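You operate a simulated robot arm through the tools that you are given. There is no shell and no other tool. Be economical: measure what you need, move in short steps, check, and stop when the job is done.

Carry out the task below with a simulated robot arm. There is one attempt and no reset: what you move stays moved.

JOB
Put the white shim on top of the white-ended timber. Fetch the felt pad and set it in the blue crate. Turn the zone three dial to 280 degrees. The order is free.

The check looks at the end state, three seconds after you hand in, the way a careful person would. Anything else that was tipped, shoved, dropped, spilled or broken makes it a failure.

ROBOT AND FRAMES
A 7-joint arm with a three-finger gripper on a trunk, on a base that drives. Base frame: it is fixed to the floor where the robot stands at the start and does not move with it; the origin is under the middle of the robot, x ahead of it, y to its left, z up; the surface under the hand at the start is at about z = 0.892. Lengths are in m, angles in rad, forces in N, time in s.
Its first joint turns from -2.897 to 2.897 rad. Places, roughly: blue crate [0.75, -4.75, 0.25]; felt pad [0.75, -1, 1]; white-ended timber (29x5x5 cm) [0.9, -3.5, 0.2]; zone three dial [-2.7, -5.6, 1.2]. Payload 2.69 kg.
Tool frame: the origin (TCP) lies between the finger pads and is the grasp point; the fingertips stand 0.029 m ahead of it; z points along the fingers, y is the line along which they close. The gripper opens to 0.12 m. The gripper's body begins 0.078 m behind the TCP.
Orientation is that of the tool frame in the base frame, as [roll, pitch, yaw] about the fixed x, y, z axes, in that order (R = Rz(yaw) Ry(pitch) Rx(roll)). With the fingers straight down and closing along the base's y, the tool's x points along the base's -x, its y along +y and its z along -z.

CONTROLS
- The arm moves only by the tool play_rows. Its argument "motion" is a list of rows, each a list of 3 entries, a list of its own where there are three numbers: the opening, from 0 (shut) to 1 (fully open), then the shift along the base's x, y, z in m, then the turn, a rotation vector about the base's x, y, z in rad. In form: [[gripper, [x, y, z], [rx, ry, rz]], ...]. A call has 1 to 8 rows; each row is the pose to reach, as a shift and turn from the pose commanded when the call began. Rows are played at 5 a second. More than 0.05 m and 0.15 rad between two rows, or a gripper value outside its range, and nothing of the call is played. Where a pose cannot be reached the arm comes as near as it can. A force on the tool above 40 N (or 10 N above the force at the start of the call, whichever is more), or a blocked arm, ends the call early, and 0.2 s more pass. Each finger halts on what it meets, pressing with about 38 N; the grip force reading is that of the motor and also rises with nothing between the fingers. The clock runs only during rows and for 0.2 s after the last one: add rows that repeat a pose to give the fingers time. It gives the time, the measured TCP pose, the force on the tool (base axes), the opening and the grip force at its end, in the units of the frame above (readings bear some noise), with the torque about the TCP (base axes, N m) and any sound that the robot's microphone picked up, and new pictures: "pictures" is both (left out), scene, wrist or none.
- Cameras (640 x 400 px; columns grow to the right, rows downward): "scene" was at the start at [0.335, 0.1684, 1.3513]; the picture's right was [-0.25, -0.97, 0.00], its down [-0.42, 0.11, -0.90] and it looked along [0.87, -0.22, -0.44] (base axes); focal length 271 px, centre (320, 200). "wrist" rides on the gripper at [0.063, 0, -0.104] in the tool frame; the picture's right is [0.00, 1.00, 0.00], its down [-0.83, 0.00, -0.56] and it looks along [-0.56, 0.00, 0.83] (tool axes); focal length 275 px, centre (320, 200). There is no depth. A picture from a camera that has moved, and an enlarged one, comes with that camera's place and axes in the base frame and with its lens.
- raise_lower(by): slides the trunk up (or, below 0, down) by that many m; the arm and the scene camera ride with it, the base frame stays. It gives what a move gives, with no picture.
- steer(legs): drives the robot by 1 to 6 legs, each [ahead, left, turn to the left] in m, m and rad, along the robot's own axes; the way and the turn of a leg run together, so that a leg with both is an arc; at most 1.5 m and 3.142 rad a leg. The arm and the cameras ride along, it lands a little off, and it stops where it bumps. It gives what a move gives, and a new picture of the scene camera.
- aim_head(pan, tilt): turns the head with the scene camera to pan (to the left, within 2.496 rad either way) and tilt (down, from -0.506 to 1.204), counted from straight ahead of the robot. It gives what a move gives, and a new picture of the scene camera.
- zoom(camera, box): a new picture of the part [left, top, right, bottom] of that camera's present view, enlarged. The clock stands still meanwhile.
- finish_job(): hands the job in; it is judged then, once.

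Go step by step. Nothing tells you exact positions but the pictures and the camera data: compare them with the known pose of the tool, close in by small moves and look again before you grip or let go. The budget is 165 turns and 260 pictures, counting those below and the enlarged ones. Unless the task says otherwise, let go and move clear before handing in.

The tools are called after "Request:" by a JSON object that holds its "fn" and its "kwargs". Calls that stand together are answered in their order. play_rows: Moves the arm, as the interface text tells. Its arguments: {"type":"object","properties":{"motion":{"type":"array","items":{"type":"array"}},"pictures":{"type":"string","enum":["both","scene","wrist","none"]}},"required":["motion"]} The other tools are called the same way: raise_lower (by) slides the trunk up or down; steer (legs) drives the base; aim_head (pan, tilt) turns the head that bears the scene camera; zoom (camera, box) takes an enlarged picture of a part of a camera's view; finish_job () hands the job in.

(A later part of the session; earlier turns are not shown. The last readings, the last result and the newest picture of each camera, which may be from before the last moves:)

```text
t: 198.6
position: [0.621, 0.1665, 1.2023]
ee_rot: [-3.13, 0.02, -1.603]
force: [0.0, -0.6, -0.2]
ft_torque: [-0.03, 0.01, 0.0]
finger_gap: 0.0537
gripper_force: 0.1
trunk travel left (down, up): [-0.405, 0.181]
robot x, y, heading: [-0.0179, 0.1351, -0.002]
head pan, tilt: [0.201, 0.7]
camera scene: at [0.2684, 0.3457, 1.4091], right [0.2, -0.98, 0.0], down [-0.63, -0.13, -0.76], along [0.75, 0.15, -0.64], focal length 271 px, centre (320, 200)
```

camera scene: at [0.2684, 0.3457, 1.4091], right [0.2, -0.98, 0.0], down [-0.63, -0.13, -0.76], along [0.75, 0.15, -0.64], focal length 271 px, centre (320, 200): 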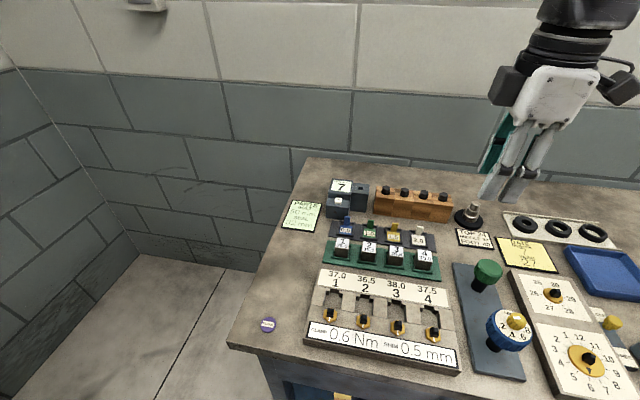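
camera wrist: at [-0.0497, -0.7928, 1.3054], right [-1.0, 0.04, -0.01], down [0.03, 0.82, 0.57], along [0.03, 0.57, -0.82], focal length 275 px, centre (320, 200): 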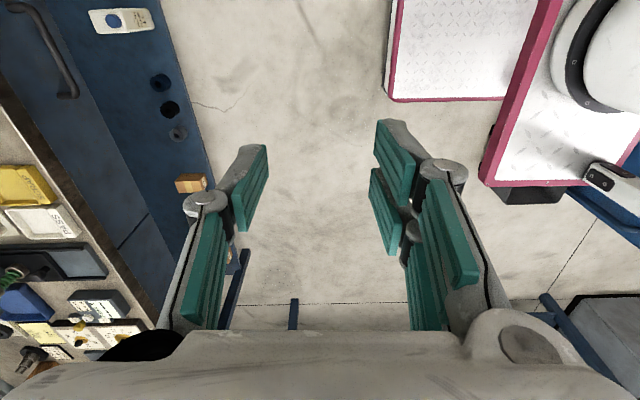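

Request:
{"fn": "zoom", "kwargs": {"camera": "scene", "box": [300, 170, 460, 290]}}

Request:
{"fn": "zoom", "kwargs": {"camera": "scene", "box": [240, 260, 480, 400]}}

```text
3.33 times, centred on (380, 230) of scene
camera zoom: at [0.2684, 0.3457, 1.4091], right [0.2, -0.98, 0.0], down [-0.63, -0.13, -0.76], along [0.75, 0.15, -0.64], focal length 904 px, centre (120, 100)
```

zoom: 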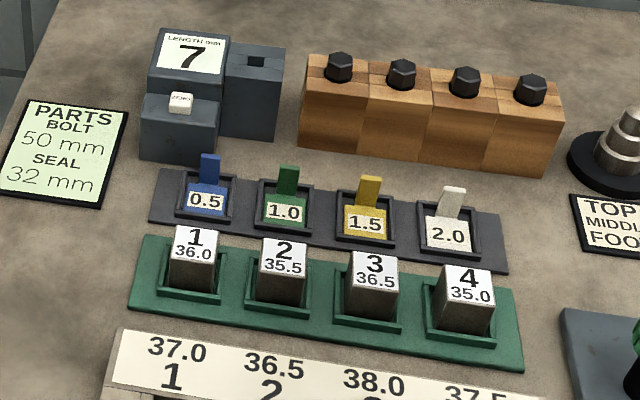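

```text
2.67 times, centred on (360, 330) of scene
camera zoom: at [0.2684, 0.3457, 1.4091], right [0.2, -0.98, 0.0], down [-0.63, -0.13, -0.76], along [0.75, 0.15, -0.64], focal length 723 px, centre (213, -147)
```

zoom: 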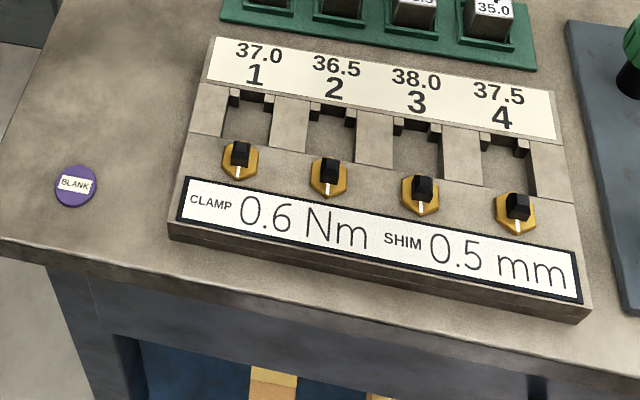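

Confirmed: this is the shim set, and the white 2.0 shim with its upright tab sits at about (0.77, 0.19). I'll turn the hand so the camera ends up on top, then tilt it forward so the shim is held flat for the low shelf later.

Request:
{"fn": "play_rows", "kwargs": {"motion": [[0.45, [0, 0, 0], [0, 0, 0.145]], [0.45, [0, 0, 0], [0, 0, 0.29]], [0.45, [0, 0, 0], [0, 0, 0.435]], [0.45, [0, 0, 0], [0, 0, 0.58]], [0.45, [0, 0, 0], [0, 0, 0.725]], [0.45, [0, 0, 0], [0, 0, 0.87]], [0.45, [0, 0, 0], [0, 0, 1.015]], [0.45, [0, 0, 0], [0, 0, 1.16]]], "pictures": "none"}}

Request:
{"fn": "play_rows", "kwargs": {"motion": [[0.45, [0, 0, 0], [0, 0, 0.145]], [0.45, [0, 0, 0], [0, 0, 0.29]], [0.45, [0, 0, 0], [0, 0, 0.443]]], "pictures": "wrist"}}

```text
t: 200.4
position: [0.6205, 0.1678, 1.2025]
ee_rot: [-3.131, 0.019, -0.44]
force: [0.6, 0.7, -0.9]
ft_torque: [-0.01, -0.01, 0.05]
finger_gap: 0.0542
gripper_force: 0.0
trunk travel left (down, up): [-0.405, 0.181]
robot x, y, heading: [-0.0192, 0.141, -0.002]
head pan, tilt: [0.201, 0.7]
```

```text
refused: row 3 steps farther than a row can; nothing moved
```

Request:
{"fn": "play_rows", "kwargs": {"motion": [[0.45, [0, 0, 0], [0, 0, 0.145]], [0.45, [0, 0, 0], [0, 0, 0.29]], [0.45, [0, 0, 0], [0, 0, 0.435]]], "pictures": "wrist"}}

Request:
{"fn": "play_rows", "kwargs": {"motion": [[0.45, [0.01, 0.0, 0], [0.0, -0.14, 0]], [0.45, [0.03, 0.005, 0], [0.0, -0.28, 0]], [0.45, [0.05, 0.01, 0], [0.0, -0.42, 0]], [0.45, [0.06, 0.015, -0.01], [0.0, -0.56, 0]], [0.45, [0.07, 0.02, -0.03], [0.0, -0.7, 0]], [0.45, [0.08, 0.025, -0.05], [0.0, -0.84, 0]]]}}

```text
t: 201.2
position: [0.6201, 0.1653, 1.2041]
ee_rot: [-3.133, 0.014, -0.047]
force: [-1.4, 10.1, 0.9]
ft_torque: [-0.91, -0.06, 0.05]
finger_gap: 0.0541
gripper_force: 0.1
trunk travel left (down, up): [-0.405, 0.181]
robot x, y, heading: [-0.0169, 0.1391, 0.001]
head pan, tilt: [0.201, 0.7]
camera wrist: at [0.6853, 0.1625, 1.3075], right [-0.04, -1.0, -0.01], down [-0.82, 0.03, 0.57], along [-0.57, 0.03, -0.82], focal length 275 px, centre (320, 200)
```

wrist: 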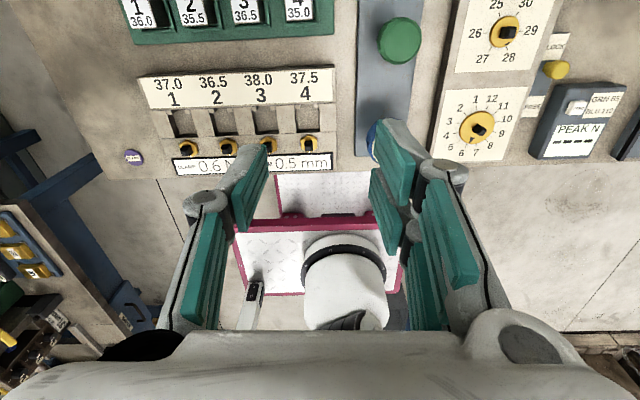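

```text
t: 202.6
position: [0.7001, 0.188, 1.157]
ee_rot: [-3.131, -0.802, -0.012]
force: [-0.1, -0.2, 0.4]
ft_torque: [0.02, 0.0, 0.01]
finger_gap: 0.0543
gripper_force: 0.0
out of reach, approached as far as the arm can: row 6
trunk travel left (down, up): [-0.405, 0.181]
robot x, y, heading: [-0.021, 0.1376, -0.002]
head pan, tilt: [0.201, 0.7]
camera scene: at [0.2684, 0.3455, 1.4091], right [0.2, -0.98, 0.0], down [-0.63, -0.13, -0.76], along [0.75, 0.15, -0.64], focal length 271 px, centre (320, 200)
camera wrist: at [0.6697, 0.1885, 1.2755], right [0.0, -1.0, 0.0], down [-0.98, 0.0, -0.21], along [0.21, 0.0, -0.98], focal length 275 px, centre (320, 200)
```

scene: 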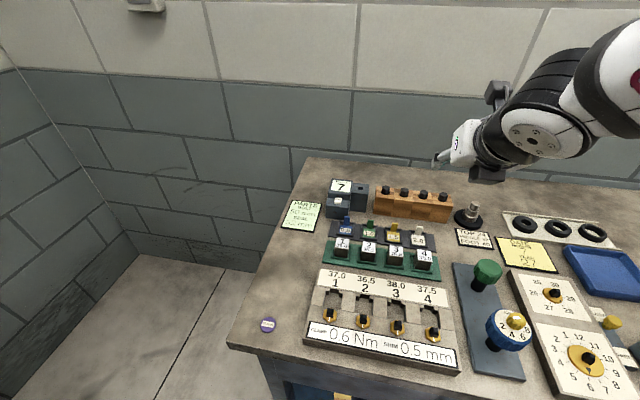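
wrist: 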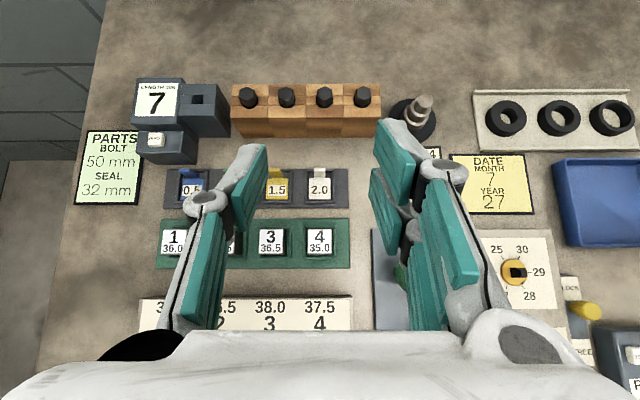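

The camera-up pose works, and the shim is straight ahead. I'll back the base 0.12 m for a better reach and zoom in on the tab.

Request:
{"fn": "zoom", "kwargs": {"camera": "wrist", "box": [285, 155, 355, 210]}}

Request:
{"fn": "steer", "kwargs": {"legs": [[-0.12, 0, 0]]}}

Request:
{"fn": "play_rows", "kwargs": {"motion": [[0.45, [0.04, 0, -0.03], [0, -0.03, 0]], [0.45, [0.08, 0, -0.06], [0, -0.05, 0]], [0.45, [0.1, 0, -0.1], [0, -0.05, 0]], [0.45, [0.115, 0, -0.14], [0, -0.05, 0]]]}}

```text
7.27 times, centred on (320, 182) of wrist
camera zoom: at [0.6697, 0.1885, 1.2755], right [0.0, -1.0, 0.0], down [-0.98, 0.0, -0.21], along [0.21, 0.0, -0.98], focal length 2002 px, centre (320, 327)
```

zoom: 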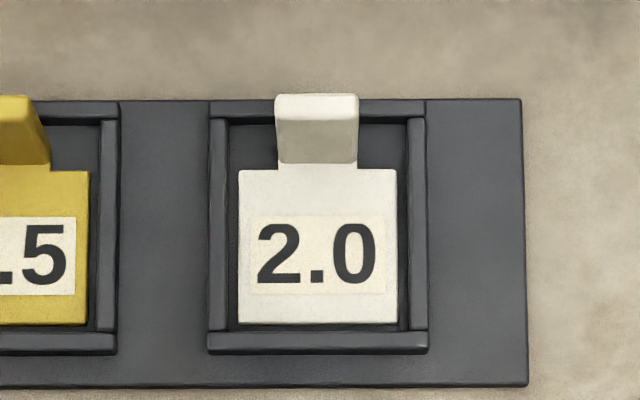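

```text
t: 203.8
position: [0.5818, 0.1892, 1.1577]
ee_rot: [-3.13, -0.801, -0.01]
force: [0.3, -0.3, 0.6]
ft_torque: [0.0, 0.01, -0.04]
finger_gap: 0.054
gripper_force: 0.1
trunk travel left (down, up): [-0.405, 0.181]
robot x, y, heading: [-0.1371, 0.1382, 0.001]
head pan, tilt: [0.201, 0.7]
camera scene: at [0.149, 0.3458, 1.4091], right [0.2, -0.98, 0.0], down [-0.63, -0.13, -0.76], along [0.75, 0.15, -0.64], focal length 271 px, centre (320, 200)
```

scene: 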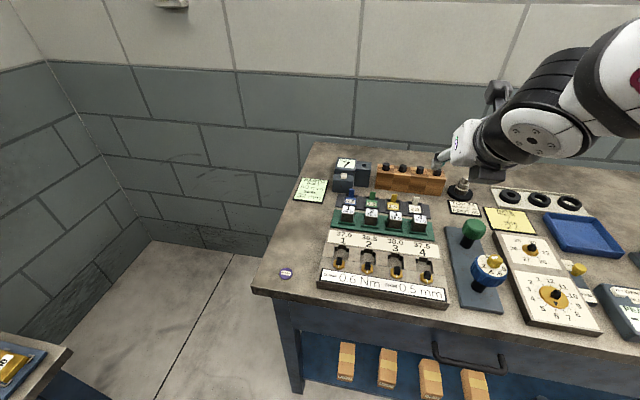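

```text
t: 204.8
position: [0.6954, 0.1885, 1.0182]
ee_rot: [-3.129, -0.854, -0.014]
force: [-0.5, 0.2, 0.8]
ft_torque: [0.01, 0.06, 0.0]
finger_gap: 0.0538
gripper_force: 0.0
trunk travel left (down, up): [-0.405, 0.181]
robot x, y, heading: [-0.1377, 0.139, -0.003]
head pan, tilt: [0.201, 0.7]
camera scene: at [0.1484, 0.3459, 1.4092], right [0.2, -0.98, 0.0], down [-0.63, -0.13, -0.77], along [0.75, 0.15, -0.64], focal length 271 px, centre (320, 200)
camera wrist: at [0.6587, 0.1887, 1.1343], right [0.0, -1.0, 0.0], down [-0.97, 0.0, -0.26], along [0.26, 0.0, -0.97], focal length 275 px, centre (320, 200)
```

scene: 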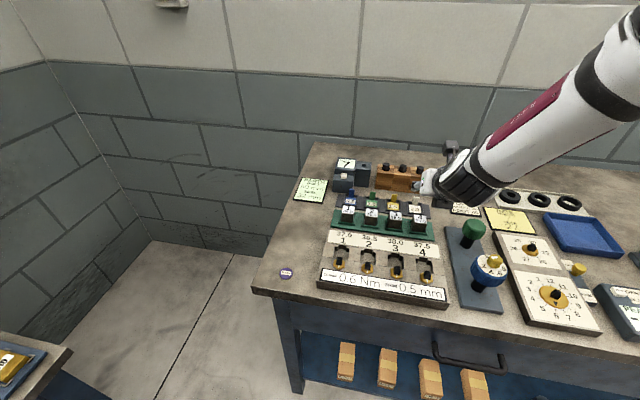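
wrist: 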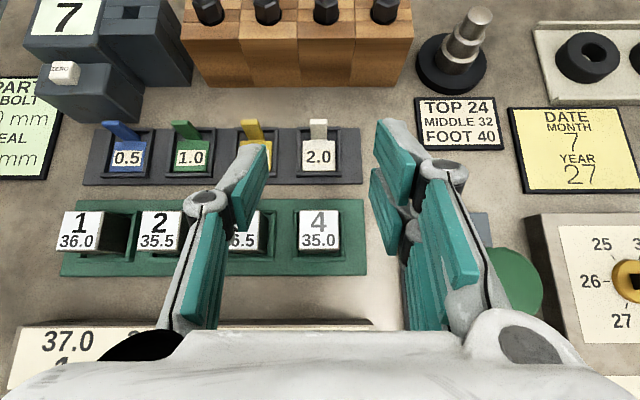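

The tab is at about (0.78, 0.19), with its top near z=0.93. I'll line up along the tool axis and look again.

Request:
{"fn": "play_rows", "kwargs": {"motion": [[0.45, [0.015, 0.0015, -0.023], [0, 0, 0]], [0.45, [0.03, 0.0015, -0.046], [0, 0, 0]]], "pictures": "wrist"}}

Request:
{"fn": "zoom", "kwargs": {"camera": "wrist", "box": [220, 90, 420, 215]}}

```text
t: 205.4
position: [0.725, 0.1902, 0.9721]
ee_rot: [-3.133, -0.85, -0.012]
force: [0.1, -0.3, 0.8]
ft_torque: [-0.01, 0.0, -0.04]
finger_gap: 0.054
gripper_force: 0.1
trunk travel left (down, up): [-0.405, 0.181]
robot x, y, heading: [-0.1386, 0.1374, 0.001]
head pan, tilt: [0.201, 0.7]
camera wrist: at [0.6888, 0.1905, 1.0886], right [0.0, -1.0, 0.0], down [-0.97, 0.0, -0.26], along [0.26, 0.0, -0.97], focal length 275 px, centre (320, 200)
```

wrist: 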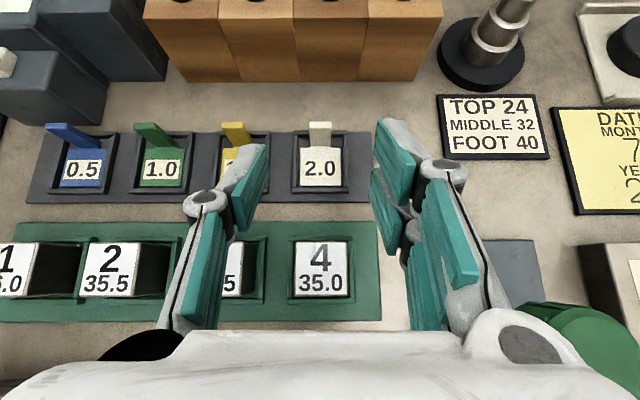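

```text
3.20 times, centred on (320, 152) of wrist
camera zoom: at [0.6888, 0.1905, 1.0886], right [0.0, -1.0, 0.0], down [-0.97, 0.0, -0.26], along [0.26, 0.0, -0.97], focal length 881 px, centre (320, 352)
```

zoom: 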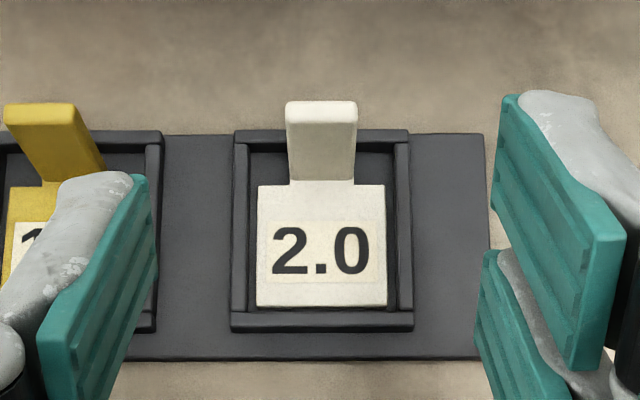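

The tab is centred. I'll narrow the opening to clear the yellow tab, then advance along the tool axis.

Request:
{"fn": "play_rows", "kwargs": {"motion": [[0.3, [0, 0, 0], [0, 0, 0]], [0.3, [0.02, 0, -0.018], [0, 0, 0]], [0.3, [0.035, 0, -0.031], [0, 0, 0]], [0.3, [0.045, 0, -0.04], [0, 0, 0]]], "pictures": "wrist"}}

Request:
{"fn": "zoom", "kwargs": {"camera": "wrist", "box": [240, 110, 400, 215]}}

```text
t: 206.4
position: [0.7699, 0.1897, 0.932]
ee_rot: [-3.131, -0.852, -0.013]
force: [-0.7, 0.1, 0.7]
ft_torque: [0.0, -0.03, 0.01]
finger_gap: 0.0359
gripper_force: 0.0
trunk travel left (down, up): [-0.405, 0.181]
robot x, y, heading: [-0.1384, 0.1374, -0.008]
head pan, tilt: [0.201, 0.7]
camera wrist: at [0.7348, 0.1901, 1.0478], right [0.0, -1.0, 0.0], down [-0.97, 0.0, -0.26], along [0.26, 0.0, -0.97], focal length 275 px, centre (320, 200)
```

wrist: 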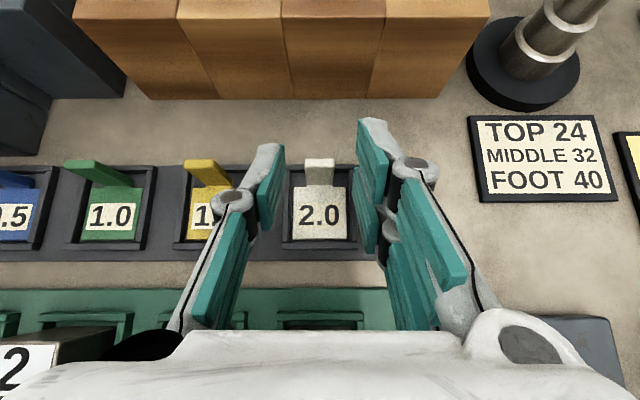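

```text
3.81 times, centred on (320, 162) of wrist
camera zoom: at [0.7348, 0.1901, 1.0478], right [0.0, -1.0, 0.0], down [-0.97, 0.0, -0.26], along [0.26, 0.0, -0.97], focal length 1049 px, centre (320, 343)
```

zoom: 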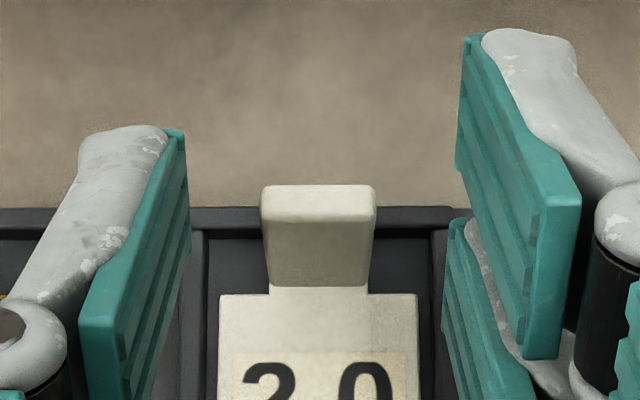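

The tab sits between the pads. Closing.

Request:
{"fn": "play_rows", "kwargs": {"motion": [[0.2, [0, 0, 0], [0, 0, 0]], [0.1, [0, 0, 0], [0, 0, 0]], [0.05, [0, 0, 0], [0, 0, 0]], [0.05, [0, 0, 0], [0, 0, 0]]], "pictures": "none"}}

Request:
{"fn": "play_rows", "kwargs": {"motion": [[0.05, [0, 0, 0.01], [0, 0, 0]], [0.05, [0, 0, 0.03], [0, 0, 0]], [0.05, [0, 0, 0.07], [0, 0, 0]], [0.05, [0, 0, 0.11], [0, 0, 0]]]}}

Request:
{"fn": "zoom", "kwargs": {"camera": "wrist", "box": [240, 110, 400, 215]}}

```text
t: 207.4
position: [0.7703, 0.1892, 0.9318]
ee_rot: [-3.13, -0.852, -0.013]
force: [-0.8, 0.0, -0.9]
ft_torque: [0.02, 0.02, 0.01]
finger_gap: 0.0144
gripper_force: 38.3
trunk travel left (down, up): [-0.405, 0.181]
robot x, y, heading: [-0.1377, 0.142, -0.004]
head pan, tilt: [0.201, 0.7]
```

```text
t: 208.4
position: [0.77, 0.1903, 1.0408]
ee_rot: [-3.13, -0.852, -0.012]
force: [0.0, -0.7, 0.0]
ft_torque: [0.02, -0.01, -0.01]
finger_gap: 0.0143
gripper_force: 37.9
trunk travel left (down, up): [-0.405, 0.181]
robot x, y, heading: [-0.139, 0.1381, 0.0]
head pan, tilt: [0.201, 0.7]
camera scene: at [0.1494, 0.3457, 1.409], right [0.2, -0.98, 0.0], down [-0.63, -0.13, -0.76], along [0.75, 0.15, -0.64], focal length 271 px, centre (320, 200)
camera wrist: at [0.7343, 0.1903, 1.1576], right [0.0, -1.0, 0.0], down [-0.97, 0.0, -0.26], along [0.26, 0.0, -0.97], focal length 275 px, centre (320, 200)
```

scene: 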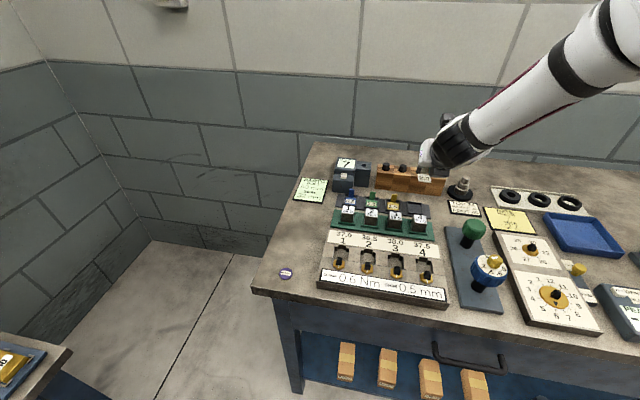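
wrist: 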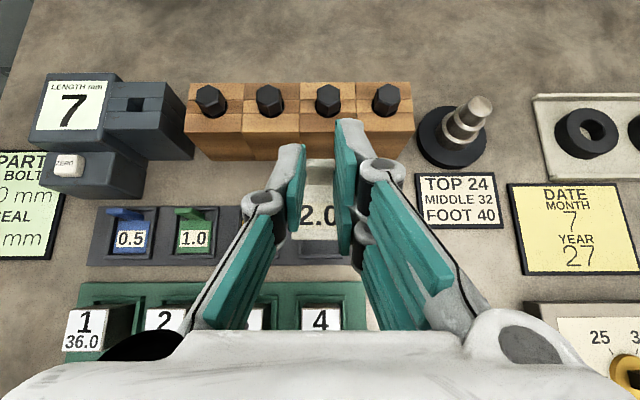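

```text
3.81 times, centred on (320, 162) of wrist
camera zoom: at [0.7343, 0.1903, 1.1576], right [0.0, -1.0, 0.0], down [-0.97, 0.0, -0.26], along [0.26, 0.0, -0.97], focal length 1049 px, centre (320, 343)
```

zoom: 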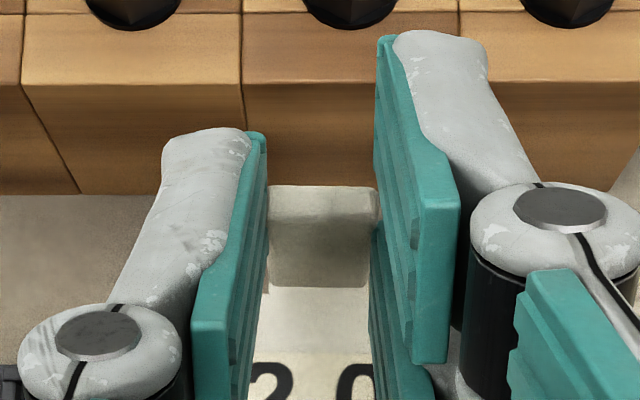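

The shim came up in the same level attitude. I'll raise the trunk for the drive, then go back past the bench and down to the timber bench.

Request:
{"fn": "raise_lower", "kwargs": {"by": 0.17}}

Request:
{"fn": "steer", "kwargs": {"legs": [[-0.16, 0, 0], [0, -1.3, 0]]}}

Request:
{"fn": "steer", "kwargs": {"legs": [[-0.5, 0, 0], [0, -1.2, 0], [0, -1.15, 0]]}}

```text
t: 210.4
position: [0.7708, 0.1906, 1.2111]
ee_rot: [-3.13, -0.853, -0.01]
force: [0.1, 0.2, -0.3]
ft_torque: [0.02, 0.0, -0.02]
finger_gap: 0.0143
gripper_force: 38.1
trunk travel left (down, up): [-0.575, 0.011]
robot x, y, heading: [-0.1394, 0.1351, -0.007]
head pan, tilt: [0.201, 0.7]
```

```text
t: 218.0
position: [0.6092, -1.1173, 1.2112]
ee_rot: [-3.131, -0.852, -0.009]
force: [0.8, 0.0, -0.2]
ft_torque: [-0.01, 0.03, -0.01]
finger_gap: 0.014
gripper_force: 37.6
trunk travel left (down, up): [-0.575, 0.011]
robot x, y, heading: [-0.2963, -1.1736, -0.006]
head pan, tilt: [0.201, 0.7]
camera scene: at [-0.1752, -0.9631, 1.5794], right [0.2, -0.98, 0.0], down [-0.63, -0.13, -0.76], along [0.75, 0.15, -0.64], focal length 271 px, centre (320, 200)
```

scene: 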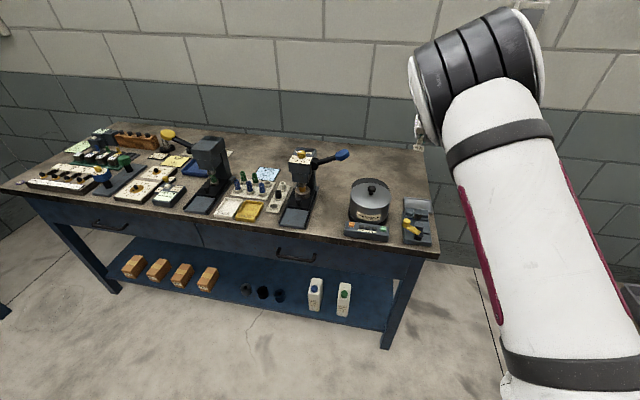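

```text
t: 232.0
position: [0.1092, -3.4466, 1.2124]
ee_rot: [-3.131, -0.851, -0.003]
force: [-0.1, -0.6, -0.1]
ft_torque: [-0.01, 0.01, 0.0]
finger_gap: 0.0139
gripper_force: 38.3
trunk travel left (down, up): [-0.575, 0.011]
robot x, y, heading: [-0.7977, -3.5084, 0.007]
head pan, tilt: [0.201, 0.7]
camera scene: at [-0.6768, -3.299, 1.5794], right [0.21, -0.98, 0.0], down [-0.63, -0.13, -0.76], along [0.75, 0.16, -0.64], focal length 271 px, centre (320, 200)
```

scene: 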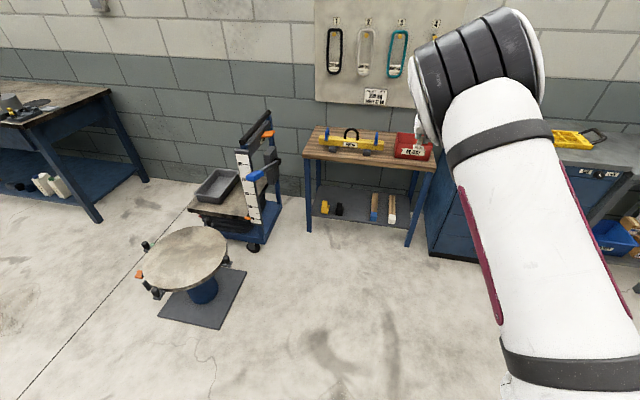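

Request:
{"fn": "zoom", "kwargs": {"camera": "scene", "box": [300, 110, 450, 260]}}

Request:
{"fn": "zoom", "kwargs": {"camera": "scene", "box": [355, 180, 415, 240]}}

```text
2.67 times, centred on (375, 185) of scene
camera zoom: at [-0.6768, -3.299, 1.5794], right [0.21, -0.98, 0.0], down [-0.63, -0.13, -0.76], along [0.75, 0.16, -0.64], focal length 723 px, centre (173, 240)
```

zoom: 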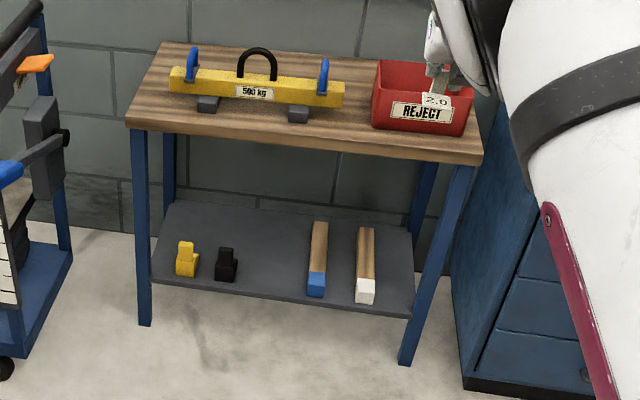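

```text
6.67 times, centred on (385, 210) of scene
camera zoom: at [-0.6768, -3.299, 1.5794], right [0.21, -0.98, 0.0], down [-0.63, -0.13, -0.76], along [0.75, 0.16, -0.64], focal length 1807 px, centre (-113, 133)
```

zoom: 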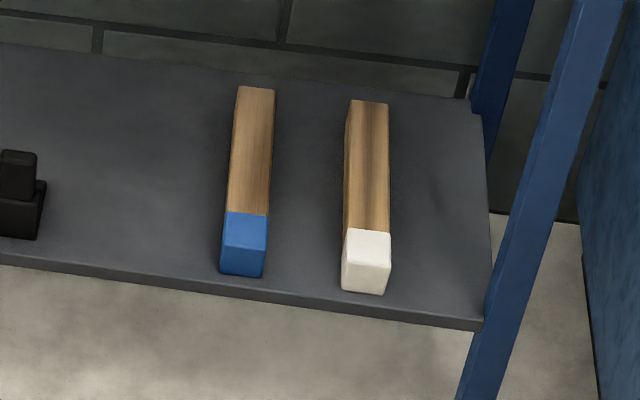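

Putting the leg and shelf estimates together, the timber's near end is at about x=0.80, y=-3.505, with its top around z=0.24. I'll lower the trunk and bring the arm into the low, extended pose.

Request:
{"fn": "raise_lower", "kwargs": {"by": -0.4}}

Request:
{"fn": "raise_lower", "kwargs": {"by": -0.17}}

Request:
{"fn": "play_rows", "kwargs": {"motion": [[0.05, [0.03, -0.008, -0.03], [0, 0, 0]], [0.05, [0.06, -0.016, -0.06], [0, 0, 0]], [0.05, [0.09, -0.024, -0.09], [0, 0, 0]], [0.05, [0.12, -0.032, -0.12], [0, 0, 0]], [0.05, [0.15, -0.04, -0.15], [0, 0, 0]], [0.05, [0.17, -0.048, -0.19], [0, 0, 0]], [0.05, [0.19, -0.056, -0.23], [0, 0, 0]], [0.05, [0.2, -0.058, -0.27], [0, 0, 0]]]}}

```text
t: 235.8
position: [0.2919, -3.4458, 0.8108]
ee_rot: [-3.132, -0.851, -0.002]
force: [0.2, 0.3, 0.2]
ft_torque: [-0.01, 0.0, -0.04]
finger_gap: 0.014
gripper_force: 37.5
trunk travel left (down, up): [-0.175, 0.411]
robot x, y, heading: [-0.7994, -3.508, 0.01]
head pan, tilt: [0.201, 0.7]
```

```text
t: 237.7
position: [0.2906, -3.4458, 0.6409]
ee_rot: [-3.131, -0.851, -0.002]
force: [0.5, 0.4, -0.2]
ft_torque: [0.01, 0.0, 0.03]
finger_gap: 0.0138
gripper_force: 38.3
trunk travel left (down, up): [-0.005, 0.581]
robot x, y, heading: [-0.8005, -3.5067, 0.005]
head pan, tilt: [0.201, 0.7]
```

```text
t: 239.5
position: [0.4619, -3.4938, 0.3814]
ee_rot: [-3.133, -0.854, 0.0]
force: [-0.1, 1.3, 0.5]
ft_torque: [-0.06, 0.05, -0.02]
finger_gap: 0.0061
gripper_force: 0.0
out of reach, approached as far as the arm can: row 7, 8
trunk travel left (down, up): [-0.005, 0.581]
robot x, y, heading: [-0.7995, -3.5085, 0.006]
head pan, tilt: [0.201, 0.7]
camera scene: at [-0.4188, -3.2974, 1.0101], right [0.21, -0.98, 0.0], down [-0.63, -0.13, -0.76], along [0.75, 0.16, -0.64], focal length 271 px, centre (320, 200)
camera wrist: at [0.4258, -3.4933, 0.4976], right [0.01, -1.0, 0.0], down [-0.97, -0.01, -0.26], along [0.26, 0.0, -0.97], focal length 275 px, centre (320, 200)
```

scene: 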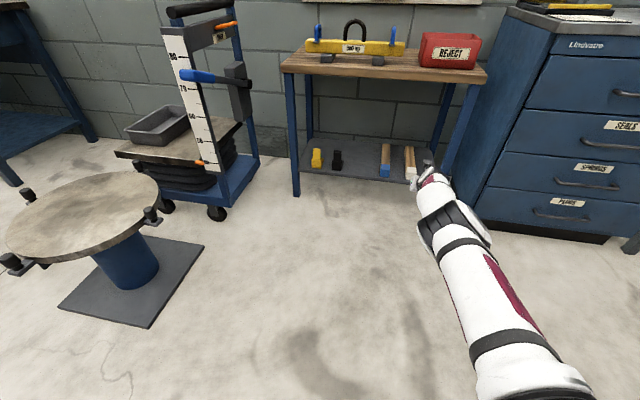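
wrist: 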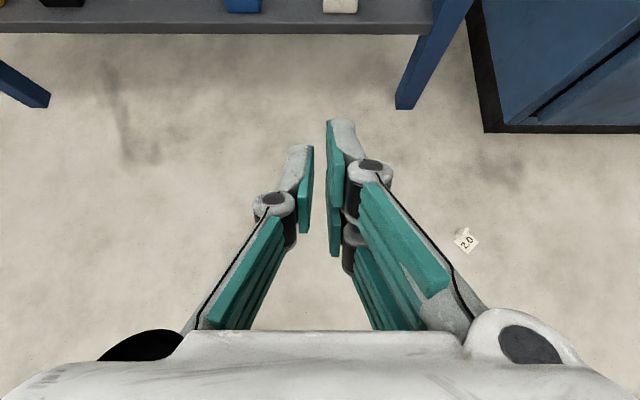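

The shim slipped out while the arm was moving and is lying on the floor at about (0.49, -3.75). I'll look closely at how it lies before recovering it.

Request:
{"fn": "zoom", "kwargs": {"camera": "wrist", "box": [420, 205, 510, 275]}}

Request:
{"fn": "play_rows", "kwargs": {"motion": [[0.3, [-0.03, -0.03, 0.03], [0, 0, 0]], [0.5, [-0.06, -0.06, 0.06], [0, 0, 0]], [0.5, [-0.08, -0.09, 0.08], [0, 0.1, 0]], [0.5, [-0.1, -0.12, 0.1], [0, 0.2, 0]], [0.5, [-0.12, -0.15, 0.11], [0, 0.3, 0]]]}}

```text
5.71 times, centred on (465, 240) of wrist
camera zoom: at [0.4258, -3.4933, 0.4976], right [0.01, -1.0, 0.0], down [-0.97, -0.01, -0.26], along [0.26, 0.0, -0.97], focal length 1573 px, centre (-509, -29)
```

zoom: 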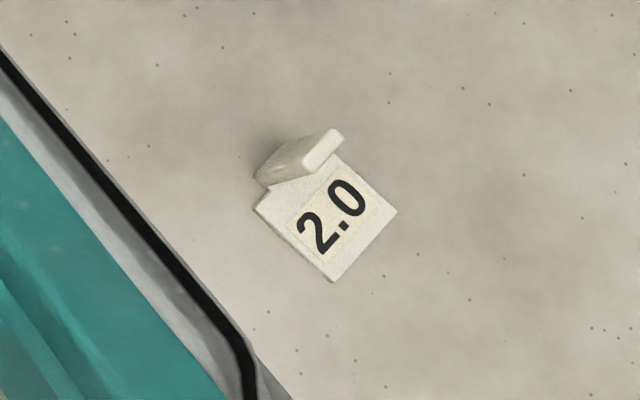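

```text
refused: row 1 steps farther than a row can; nothing moved
```

The shim landed upright, lying flat with its tab up and turned about 0.64 rad. I'll raise the hand, then position the robot with heading 0.64 so the tool lines up with the tab again.

Request:
{"fn": "play_rows", "kwargs": {"motion": [[0.2, [-0.02, 0, 0.03], [0, 0, 0]], [0.4, [-0.04, 0, 0.06], [0, 0, 0]], [0.45, [-0.06, 0, 0.09], [0, 0, 0]], [0.45, [-0.08, 0, 0.12], [0, 0, 0]]], "pictures": "none"}}

Request:
{"fn": "steer", "kwargs": {"legs": [[0, -0.87, 0], [0, 0, 0.64], [0, -0.26, 0]]}}

Request:
{"fn": "play_rows", "kwargs": {"motion": [[0.45, [0, 0, 0], [0, 0, 0]]], "pictures": "wrist"}}

```text
t: 240.5
position: [0.3796, -3.494, 0.4998]
ee_rot: [-3.131, -0.849, -0.003]
force: [0.4, 0.4, -0.7]
ft_torque: [-0.03, -0.02, 0.03]
finger_gap: 0.0538
gripper_force: 0.0
trunk travel left (down, up): [-0.005, 0.581]
robot x, y, heading: [-0.7976, -3.5104, 0.007]
head pan, tilt: [0.201, 0.7]
```

```text
t: 248.4
position: [0.3045, -3.8874, 0.501]
ee_rot: [-3.13, -0.854, 0.632]
force: [-0.5, -0.1, -0.2]
ft_torque: [-0.02, 0.01, -0.01]
finger_gap: 0.054
gripper_force: 0.1
trunk travel left (down, up): [-0.005, 0.581]
robot x, y, heading: [-0.6371, -4.5962, 0.637]
head pan, tilt: [0.201, 0.7]
camera scene: at [-0.4567, -4.2016, 1.0099], right [0.74, -0.67, 0.0], down [-0.43, -0.48, -0.76], along [0.51, 0.57, -0.64], focal length 271 px, centre (320, 200)
```

scene: 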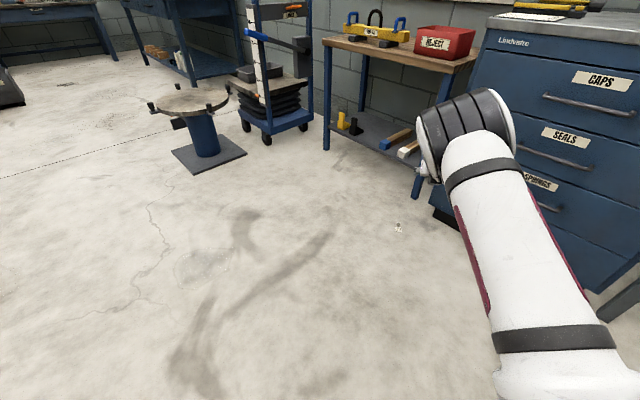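

```text
t: 248.8
position: [0.3032, -3.887, 0.4999]
ee_rot: [-3.132, -0.851, 0.63]
force: [0.0, -0.5, -0.6]
ft_torque: [-0.01, -0.01, -0.02]
finger_gap: 0.054
gripper_force: 0.0
trunk travel left (down, up): [-0.005, 0.581]
robot x, y, heading: [-0.6376, -4.5949, 0.639]
head pan, tilt: [0.201, 0.7]
camera wrist: at [0.2753, -3.9089, 0.6167], right [0.6, -0.8, 0.0], down [-0.78, -0.58, -0.26], along [0.21, 0.16, -0.97], focal length 275 px, centre (320, 200)
```

wrist: 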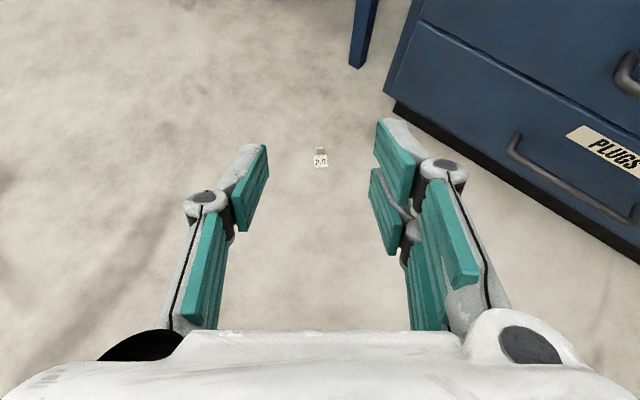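

Nicely aligned: the shim is straight ahead. I'll zoom to check its angle.

Request:
{"fn": "zoom", "kwargs": {"camera": "wrist", "box": [295, 138, 345, 178]}}

```text
10.00 times, centred on (320, 158) of wrist
camera zoom: at [0.2753, -3.9089, 0.6167], right [0.6, -0.8, 0.0], down [-0.78, -0.58, -0.26], along [0.21, 0.16, -0.97], focal length 2753 px, centre (320, 620)
```

zoom: 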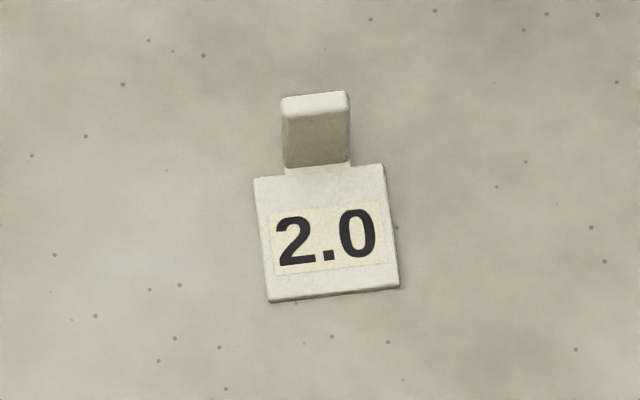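

It needs about 0.115 rad more yaw. I'll turn the base and shift, then lower the arm and test its reach before closing in.

Request:
{"fn": "steer", "kwargs": {"legs": [[0, 0, 0.115], [0.12, -0.164, 0]]}}

Request:
{"fn": "play_rows", "kwargs": {"motion": [[0.45, [-0.02, -0.019, -0.04], [0, 0, 0]], [0.45, [-0.04, -0.038, -0.08], [0, 0, 0]], [0.45, [-0.055, -0.052, -0.12], [0, 0, 0]], [0.45, [-0.07, -0.066, -0.16], [0, 0, 0]], [0.45, [-0.085, -0.08, -0.2], [0, 0, 0]], [0.45, [-0.1, -0.094, -0.24], [0, 0, 0]], [0.45, [-0.11, -0.103, -0.28], [0, 0, 0]], [0.45, [-0.12, -0.113, -0.32], [0, 0, 0]]]}}

```text
t: 250.9
position: [0.4143, -3.8204, 0.4998]
ee_rot: [-3.132, -0.853, 0.745]
force: [0.1, -0.2, 0.4]
ft_torque: [-0.01, -0.01, 0.0]
finger_gap: 0.0542
gripper_force: 0.1
trunk travel left (down, up): [-0.005, 0.581]
robot x, y, heading: [-0.4412, -4.6356, 0.753]
head pan, tilt: [0.201, 0.7]
camera scene: at [-0.3044, -4.2211, 1.0099], right [0.82, -0.58, 0.0], down [-0.37, -0.53, -0.76], along [0.44, 0.62, -0.64], focal length 271 px, centre (320, 200)
```

scene: 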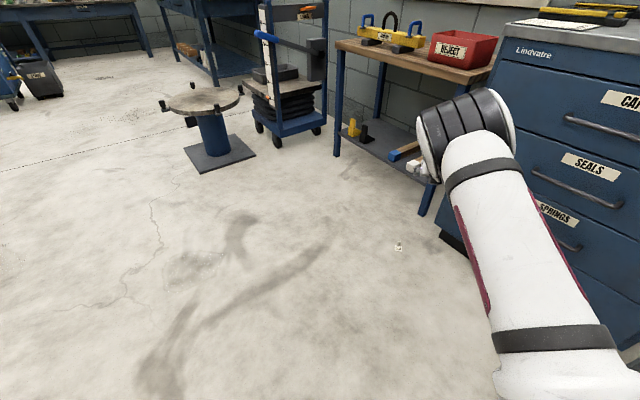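

```text
t: 252.8
position: [0.2944, -3.9346, 0.1799]
ee_rot: [-3.132, -0.852, 0.748]
force: [-0.2, 0.4, 0.1]
ft_torque: [-0.03, 0.02, 0.01]
finger_gap: 0.0539
gripper_force: 0.1
trunk travel left (down, up): [-0.005, 0.581]
robot x, y, heading: [-0.4415, -4.6345, 0.757]
head pan, tilt: [0.201, 0.7]
camera scene: at [-0.3044, -4.2211, 1.01], right [0.82, -0.58, 0.0], down [-0.37, -0.53, -0.76], along [0.44, 0.62, -0.64], focal length 271 px, centre (320, 200)
camera wrist: at [0.2682, -3.9589, 0.2963], right [0.69, -0.73, 0.0], down [-0.7, -0.66, -0.26], along [0.19, 0.18, -0.97], focal length 275 px, centre (320, 200)
```

scene: 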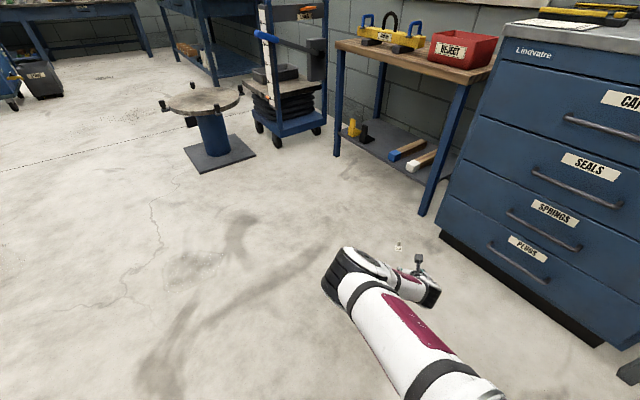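
wrist: 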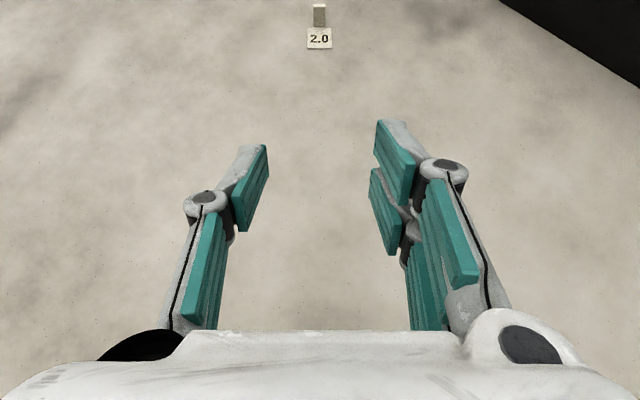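

Reach is fine here and the shim is squarely aligned. I'll drive 0.22 m ahead, then lower and check.

Request:
{"fn": "steer", "kwargs": {"legs": [[0.22, 0, 0]]}}

Request:
{"fn": "play_rows", "kwargs": {"motion": [[0.45, [0, 0, -0.03], [0, 0, 0]], [0.45, [0, 0, -0.06], [0, 0, 0]], [0.4, [0, 0, -0.09], [0, 0, 0]]]}}

```text
t: 254.4
position: [0.4531, -3.7783, 0.1791]
ee_rot: [-3.13, -0.851, 0.749]
force: [0.7, -0.2, -0.4]
ft_torque: [0.0, 0.03, 0.01]
finger_gap: 0.054
gripper_force: 0.1
trunk travel left (down, up): [-0.005, 0.581]
robot x, y, heading: [-0.277, -4.4799, 0.761]
head pan, tilt: [0.201, 0.7]
camera scene: at [-0.1441, -4.0683, 1.0099], right [0.82, -0.57, 0.0], down [-0.37, -0.53, -0.76], along [0.44, 0.63, -0.64], focal length 271 px, centre (320, 200)
```

scene: 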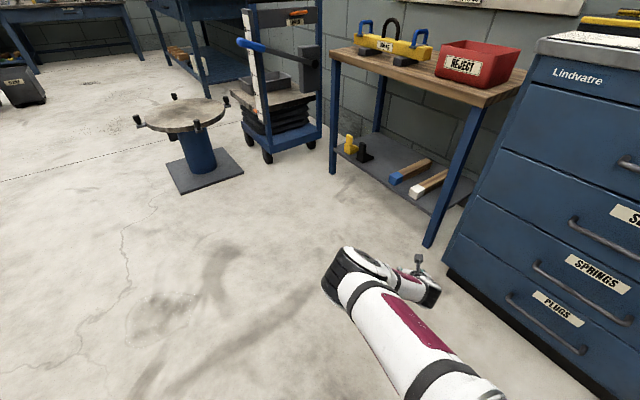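

```text
t: 255.2
position: [0.4531, -3.7797, 0.0893]
ee_rot: [-3.131, -0.853, 0.748]
force: [0.0, -0.5, 0.8]
ft_torque: [-0.04, 0.0, -0.02]
finger_gap: 0.0477
gripper_force: 0.0
trunk travel left (down, up): [-0.005, 0.581]
robot x, y, heading: [-0.2764, -4.4798, 0.758]
head pan, tilt: [0.201, 0.7]
camera scene: at [-0.1443, -4.0683, 1.01], right [0.82, -0.57, 0.0], down [-0.37, -0.53, -0.76], along [0.44, 0.63, -0.64], focal length 271 px, centre (320, 200)
camera wrist: at [0.427, -3.8043, 0.2054], right [0.69, -0.72, 0.0], down [-0.7, -0.67, -0.26], along [0.18, 0.18, -0.97], focal length 275 px, centre (320, 200)
```

scene: 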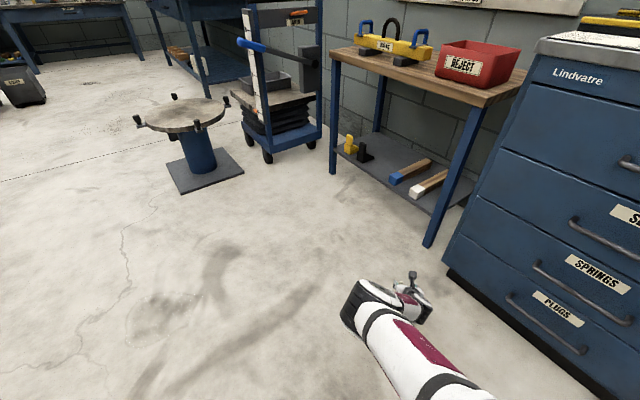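
wrist: 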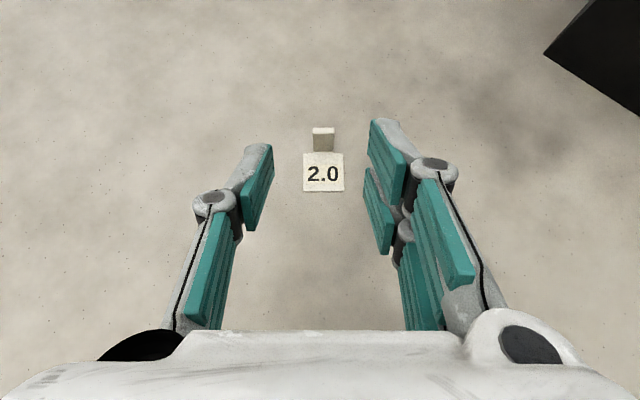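

Request:
{"fn": "play_rows", "kwargs": {"motion": [[0.32, [0.006, 0.005, -0.02], [0, 0, 0]], [0.32, [0.02, 0.018, -0.04], [0, 0, 0]], [0.32, [0.035, 0.032, -0.055], [0, 0, 0]], [0.32, [0.035, 0.032, -0.057], [0, 0, 0]]], "pictures": "wrist"}}

Request:
{"fn": "zoom", "kwargs": {"camera": "wrist", "box": [240, 110, 400, 215]}}

```text
t: 256.2
position: [0.4868, -3.7511, 0.0384]
ee_rot: [-3.132, -0.851, 0.749]
force: [0.8, -0.1, 0.0]
ft_torque: [-0.01, 0.03, -0.01]
finger_gap: 0.0382
gripper_force: 0.1
out of reach, approached as far as the arm can: row 3, 4
trunk travel left (down, up): [-0.005, 0.581]
robot x, y, heading: [-0.2764, -4.4796, 0.759]
head pan, tilt: [0.201, 0.7]
camera wrist: at [0.4618, -3.7756, 0.1565], right [0.69, -0.73, 0.0], down [-0.7, -0.66, -0.26], along [0.19, 0.18, -0.97], focal length 275 px, centre (320, 200)
```

wrist: 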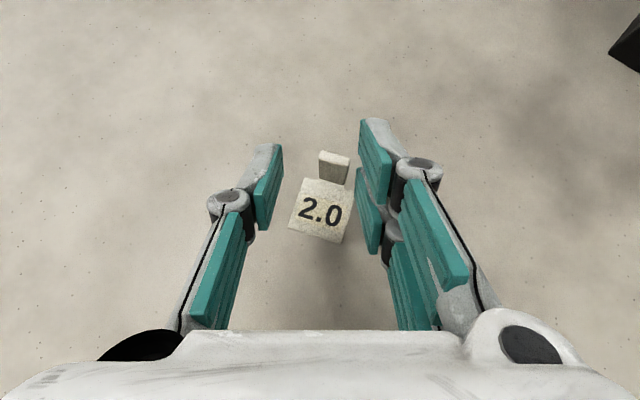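

```text
3.81 times, centred on (320, 162) of wrist
camera zoom: at [0.4618, -3.7756, 0.1565], right [0.69, -0.73, 0.0], down [-0.7, -0.66, -0.26], along [0.19, 0.18, -0.97], focal length 1049 px, centre (320, 343)
```

zoom: 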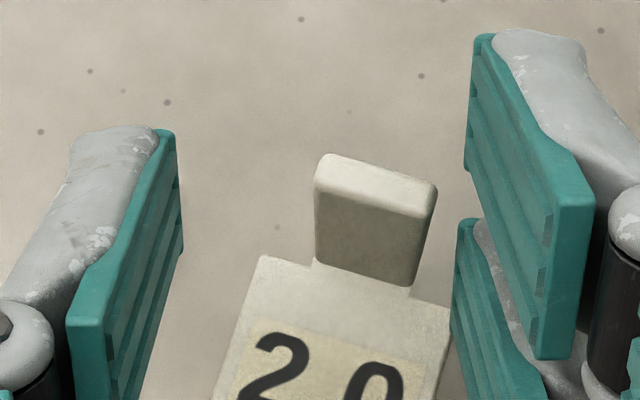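

The shim was nudged and has turned slightly, and I'm at the reach limit here. I'll lift clear, bring the base 4 cm closer, and re-approach.

Request:
{"fn": "play_rows", "kwargs": {"motion": [[0.45, [-0.005, -0.005, 0.03], [0, 0, 0]], [0.45, [-0.01, -0.01, 0.06], [0, 0, 0]]], "pictures": "none"}}

Request:
{"fn": "steer", "kwargs": {"legs": [[0.05, 0, -0.1], [0, 0.09, -0.1]]}}

Request:
{"fn": "play_rows", "kwargs": {"motion": [[0.45, [0, 0, 0], [0, 0, 0]]], "pictures": "wrist"}}

```text
t: 256.8
position: [0.4771, -3.7611, 0.1]
ee_rot: [-3.132, -0.85, 0.749]
force: [0.2, -0.8, 0.0]
ft_torque: [0.03, 0.0, 0.03]
finger_gap: 0.0542
gripper_force: 0.0
trunk travel left (down, up): [-0.005, 0.581]
robot x, y, heading: [-0.2783, -4.4772, 0.756]
head pan, tilt: [0.201, 0.7]
```

```text
t: 258.5
position: [0.5916, -3.8204, 0.1004]
ee_rot: [-3.132, -0.853, 0.547]
force: [0.5, -0.1, 0.0]
ft_torque: [0.0, -0.02, -0.03]
finger_gap: 0.0538
gripper_force: 0.1
trunk travel left (down, up): [-0.005, 0.581]
robot x, y, heading: [-0.2946, -4.3757, 0.554]
head pan, tilt: [0.201, 0.7]
camera scene: at [-0.0779, -3.9969, 1.0099], right [0.69, -0.73, 0.0], down [-0.47, -0.44, -0.76], along [0.56, 0.52, -0.64], focal length 271 px, centre (320, 200)
```

scene: 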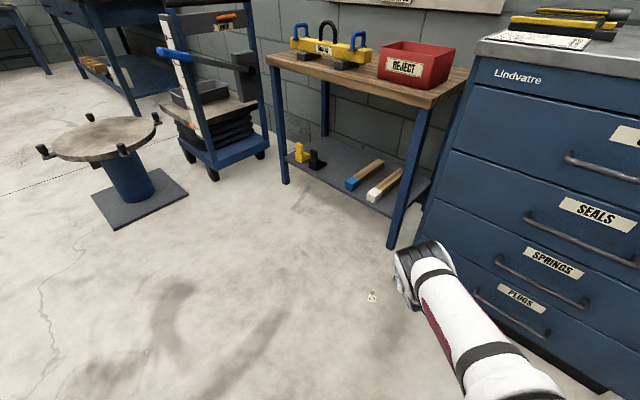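

```text
t: 258.9
position: [0.5915, -3.8203, 0.1004]
ee_rot: [-3.131, -0.852, 0.546]
force: [0.4, 0.7, 1.0]
ft_torque: [-0.02, -0.03, 0.0]
finger_gap: 0.054
gripper_force: 0.1
trunk travel left (down, up): [-0.005, 0.581]
robot x, y, heading: [-0.2926, -4.3734, 0.556]
head pan, tilt: [0.201, 0.7]
camera wrist: at [0.562, -3.8398, 0.2162], right [0.53, -0.85, 0.0], down [-0.82, -0.51, -0.26], along [0.22, 0.14, -0.97], focal length 275 px, centre (320, 200)
```

wrist: 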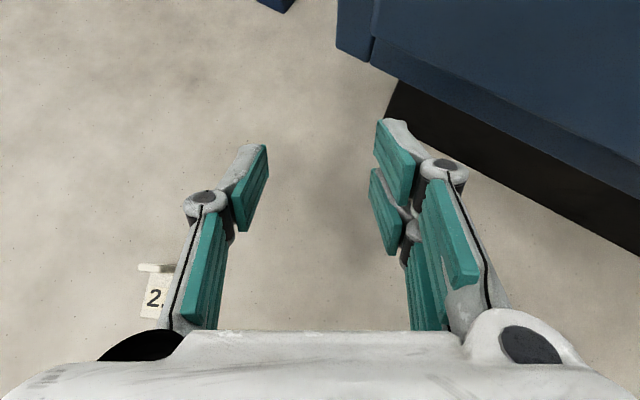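

I overshot to the right with that turn. The shim is at about (0.503, -3.737) and its angle is now close to the tool's. I'll shift left and retract slightly.

Request:
{"fn": "play_rows", "kwargs": {"motion": [[0.45, [-0.035, -0.022, 0.0], [0, 0, 0]], [0.45, [-0.068, -0.042, 0.0], [0, 0, 0]]], "pictures": "none"}}

Request:
{"fn": "steer", "kwargs": {"legs": [[0.02, 0.12, 0]]}}

Request:
{"fn": "play_rows", "kwargs": {"motion": [[0.45, [0, 0, 0], [0, 0, 0]]], "pictures": "wrist"}}

Request:
{"fn": "zoom", "kwargs": {"camera": "wrist", "box": [240, 100, 400, 215]}}

```text
t: 259.5
position: [0.5243, -3.8625, 0.1009]
ee_rot: [-3.132, -0.851, 0.544]
force: [-0.2, -0.6, 0.2]
ft_torque: [0.02, -0.02, -0.02]
finger_gap: 0.0538
gripper_force: 0.1
trunk travel left (down, up): [-0.005, 0.581]
robot x, y, heading: [-0.2967, -4.3739, 0.553]
head pan, tilt: [0.201, 0.7]
```

```text
t: 260.7
position: [0.4777, -3.7495, 0.0999]
ee_rot: [-3.129, -0.852, 0.545]
force: [-0.7, 0.2, -0.4]
ft_torque: [0.04, -0.01, 0.0]
finger_gap: 0.0538
gripper_force: 0.1
trunk travel left (down, up): [-0.005, 0.581]
robot x, y, heading: [-0.3395, -4.2568, 0.554]
head pan, tilt: [0.201, 0.7]
camera scene: at [-0.1243, -3.8839, 1.0099], right [0.69, -0.73, 0.0], down [-0.47, -0.44, -0.76], along [0.56, 0.52, -0.64], focal length 271 px, centre (320, 200)
```

scene: 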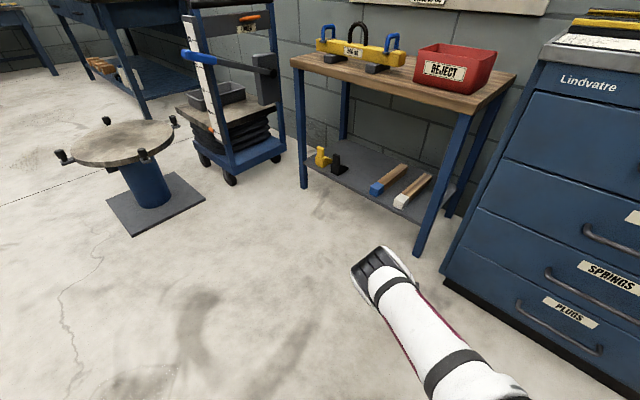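

```text
t: 261.1
position: [0.4784, -3.7497, 0.1009]
ee_rot: [-3.131, -0.852, 0.546]
force: [0.1, 0.3, -0.6]
ft_torque: [-0.02, -0.01, -0.03]
finger_gap: 0.054
gripper_force: 0.1
trunk travel left (down, up): [-0.005, 0.581]
robot x, y, heading: [-0.3399, -4.2609, 0.559]
head pan, tilt: [0.201, 0.7]
camera wrist: at [0.4478, -3.769, 0.2168], right [0.53, -0.85, 0.0], down [-0.82, -0.51, -0.26], along [0.22, 0.14, -0.97], focal length 275 px, centre (320, 200)
```

wrist: 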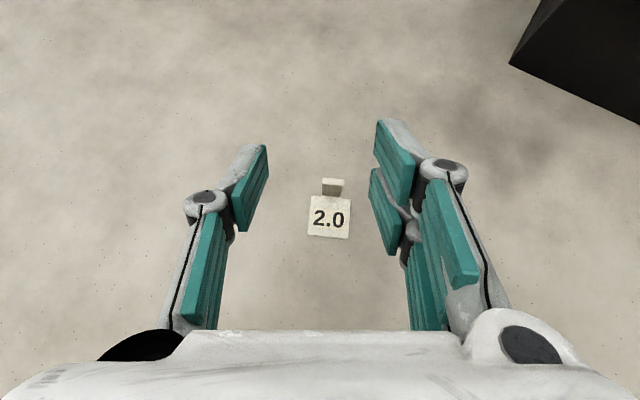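

```text
3.48 times, centred on (320, 158) of wrist
camera zoom: at [0.4478, -3.769, 0.2168], right [0.53, -0.85, 0.0], down [-0.82, -0.51, -0.26], along [0.22, 0.14, -0.97], focal length 958 px, centre (320, 348)
```

zoom: 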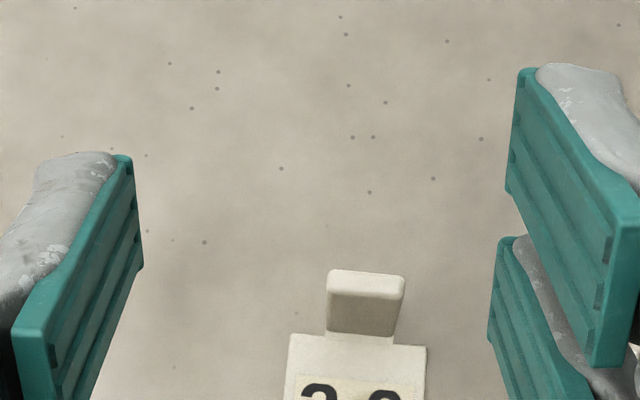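

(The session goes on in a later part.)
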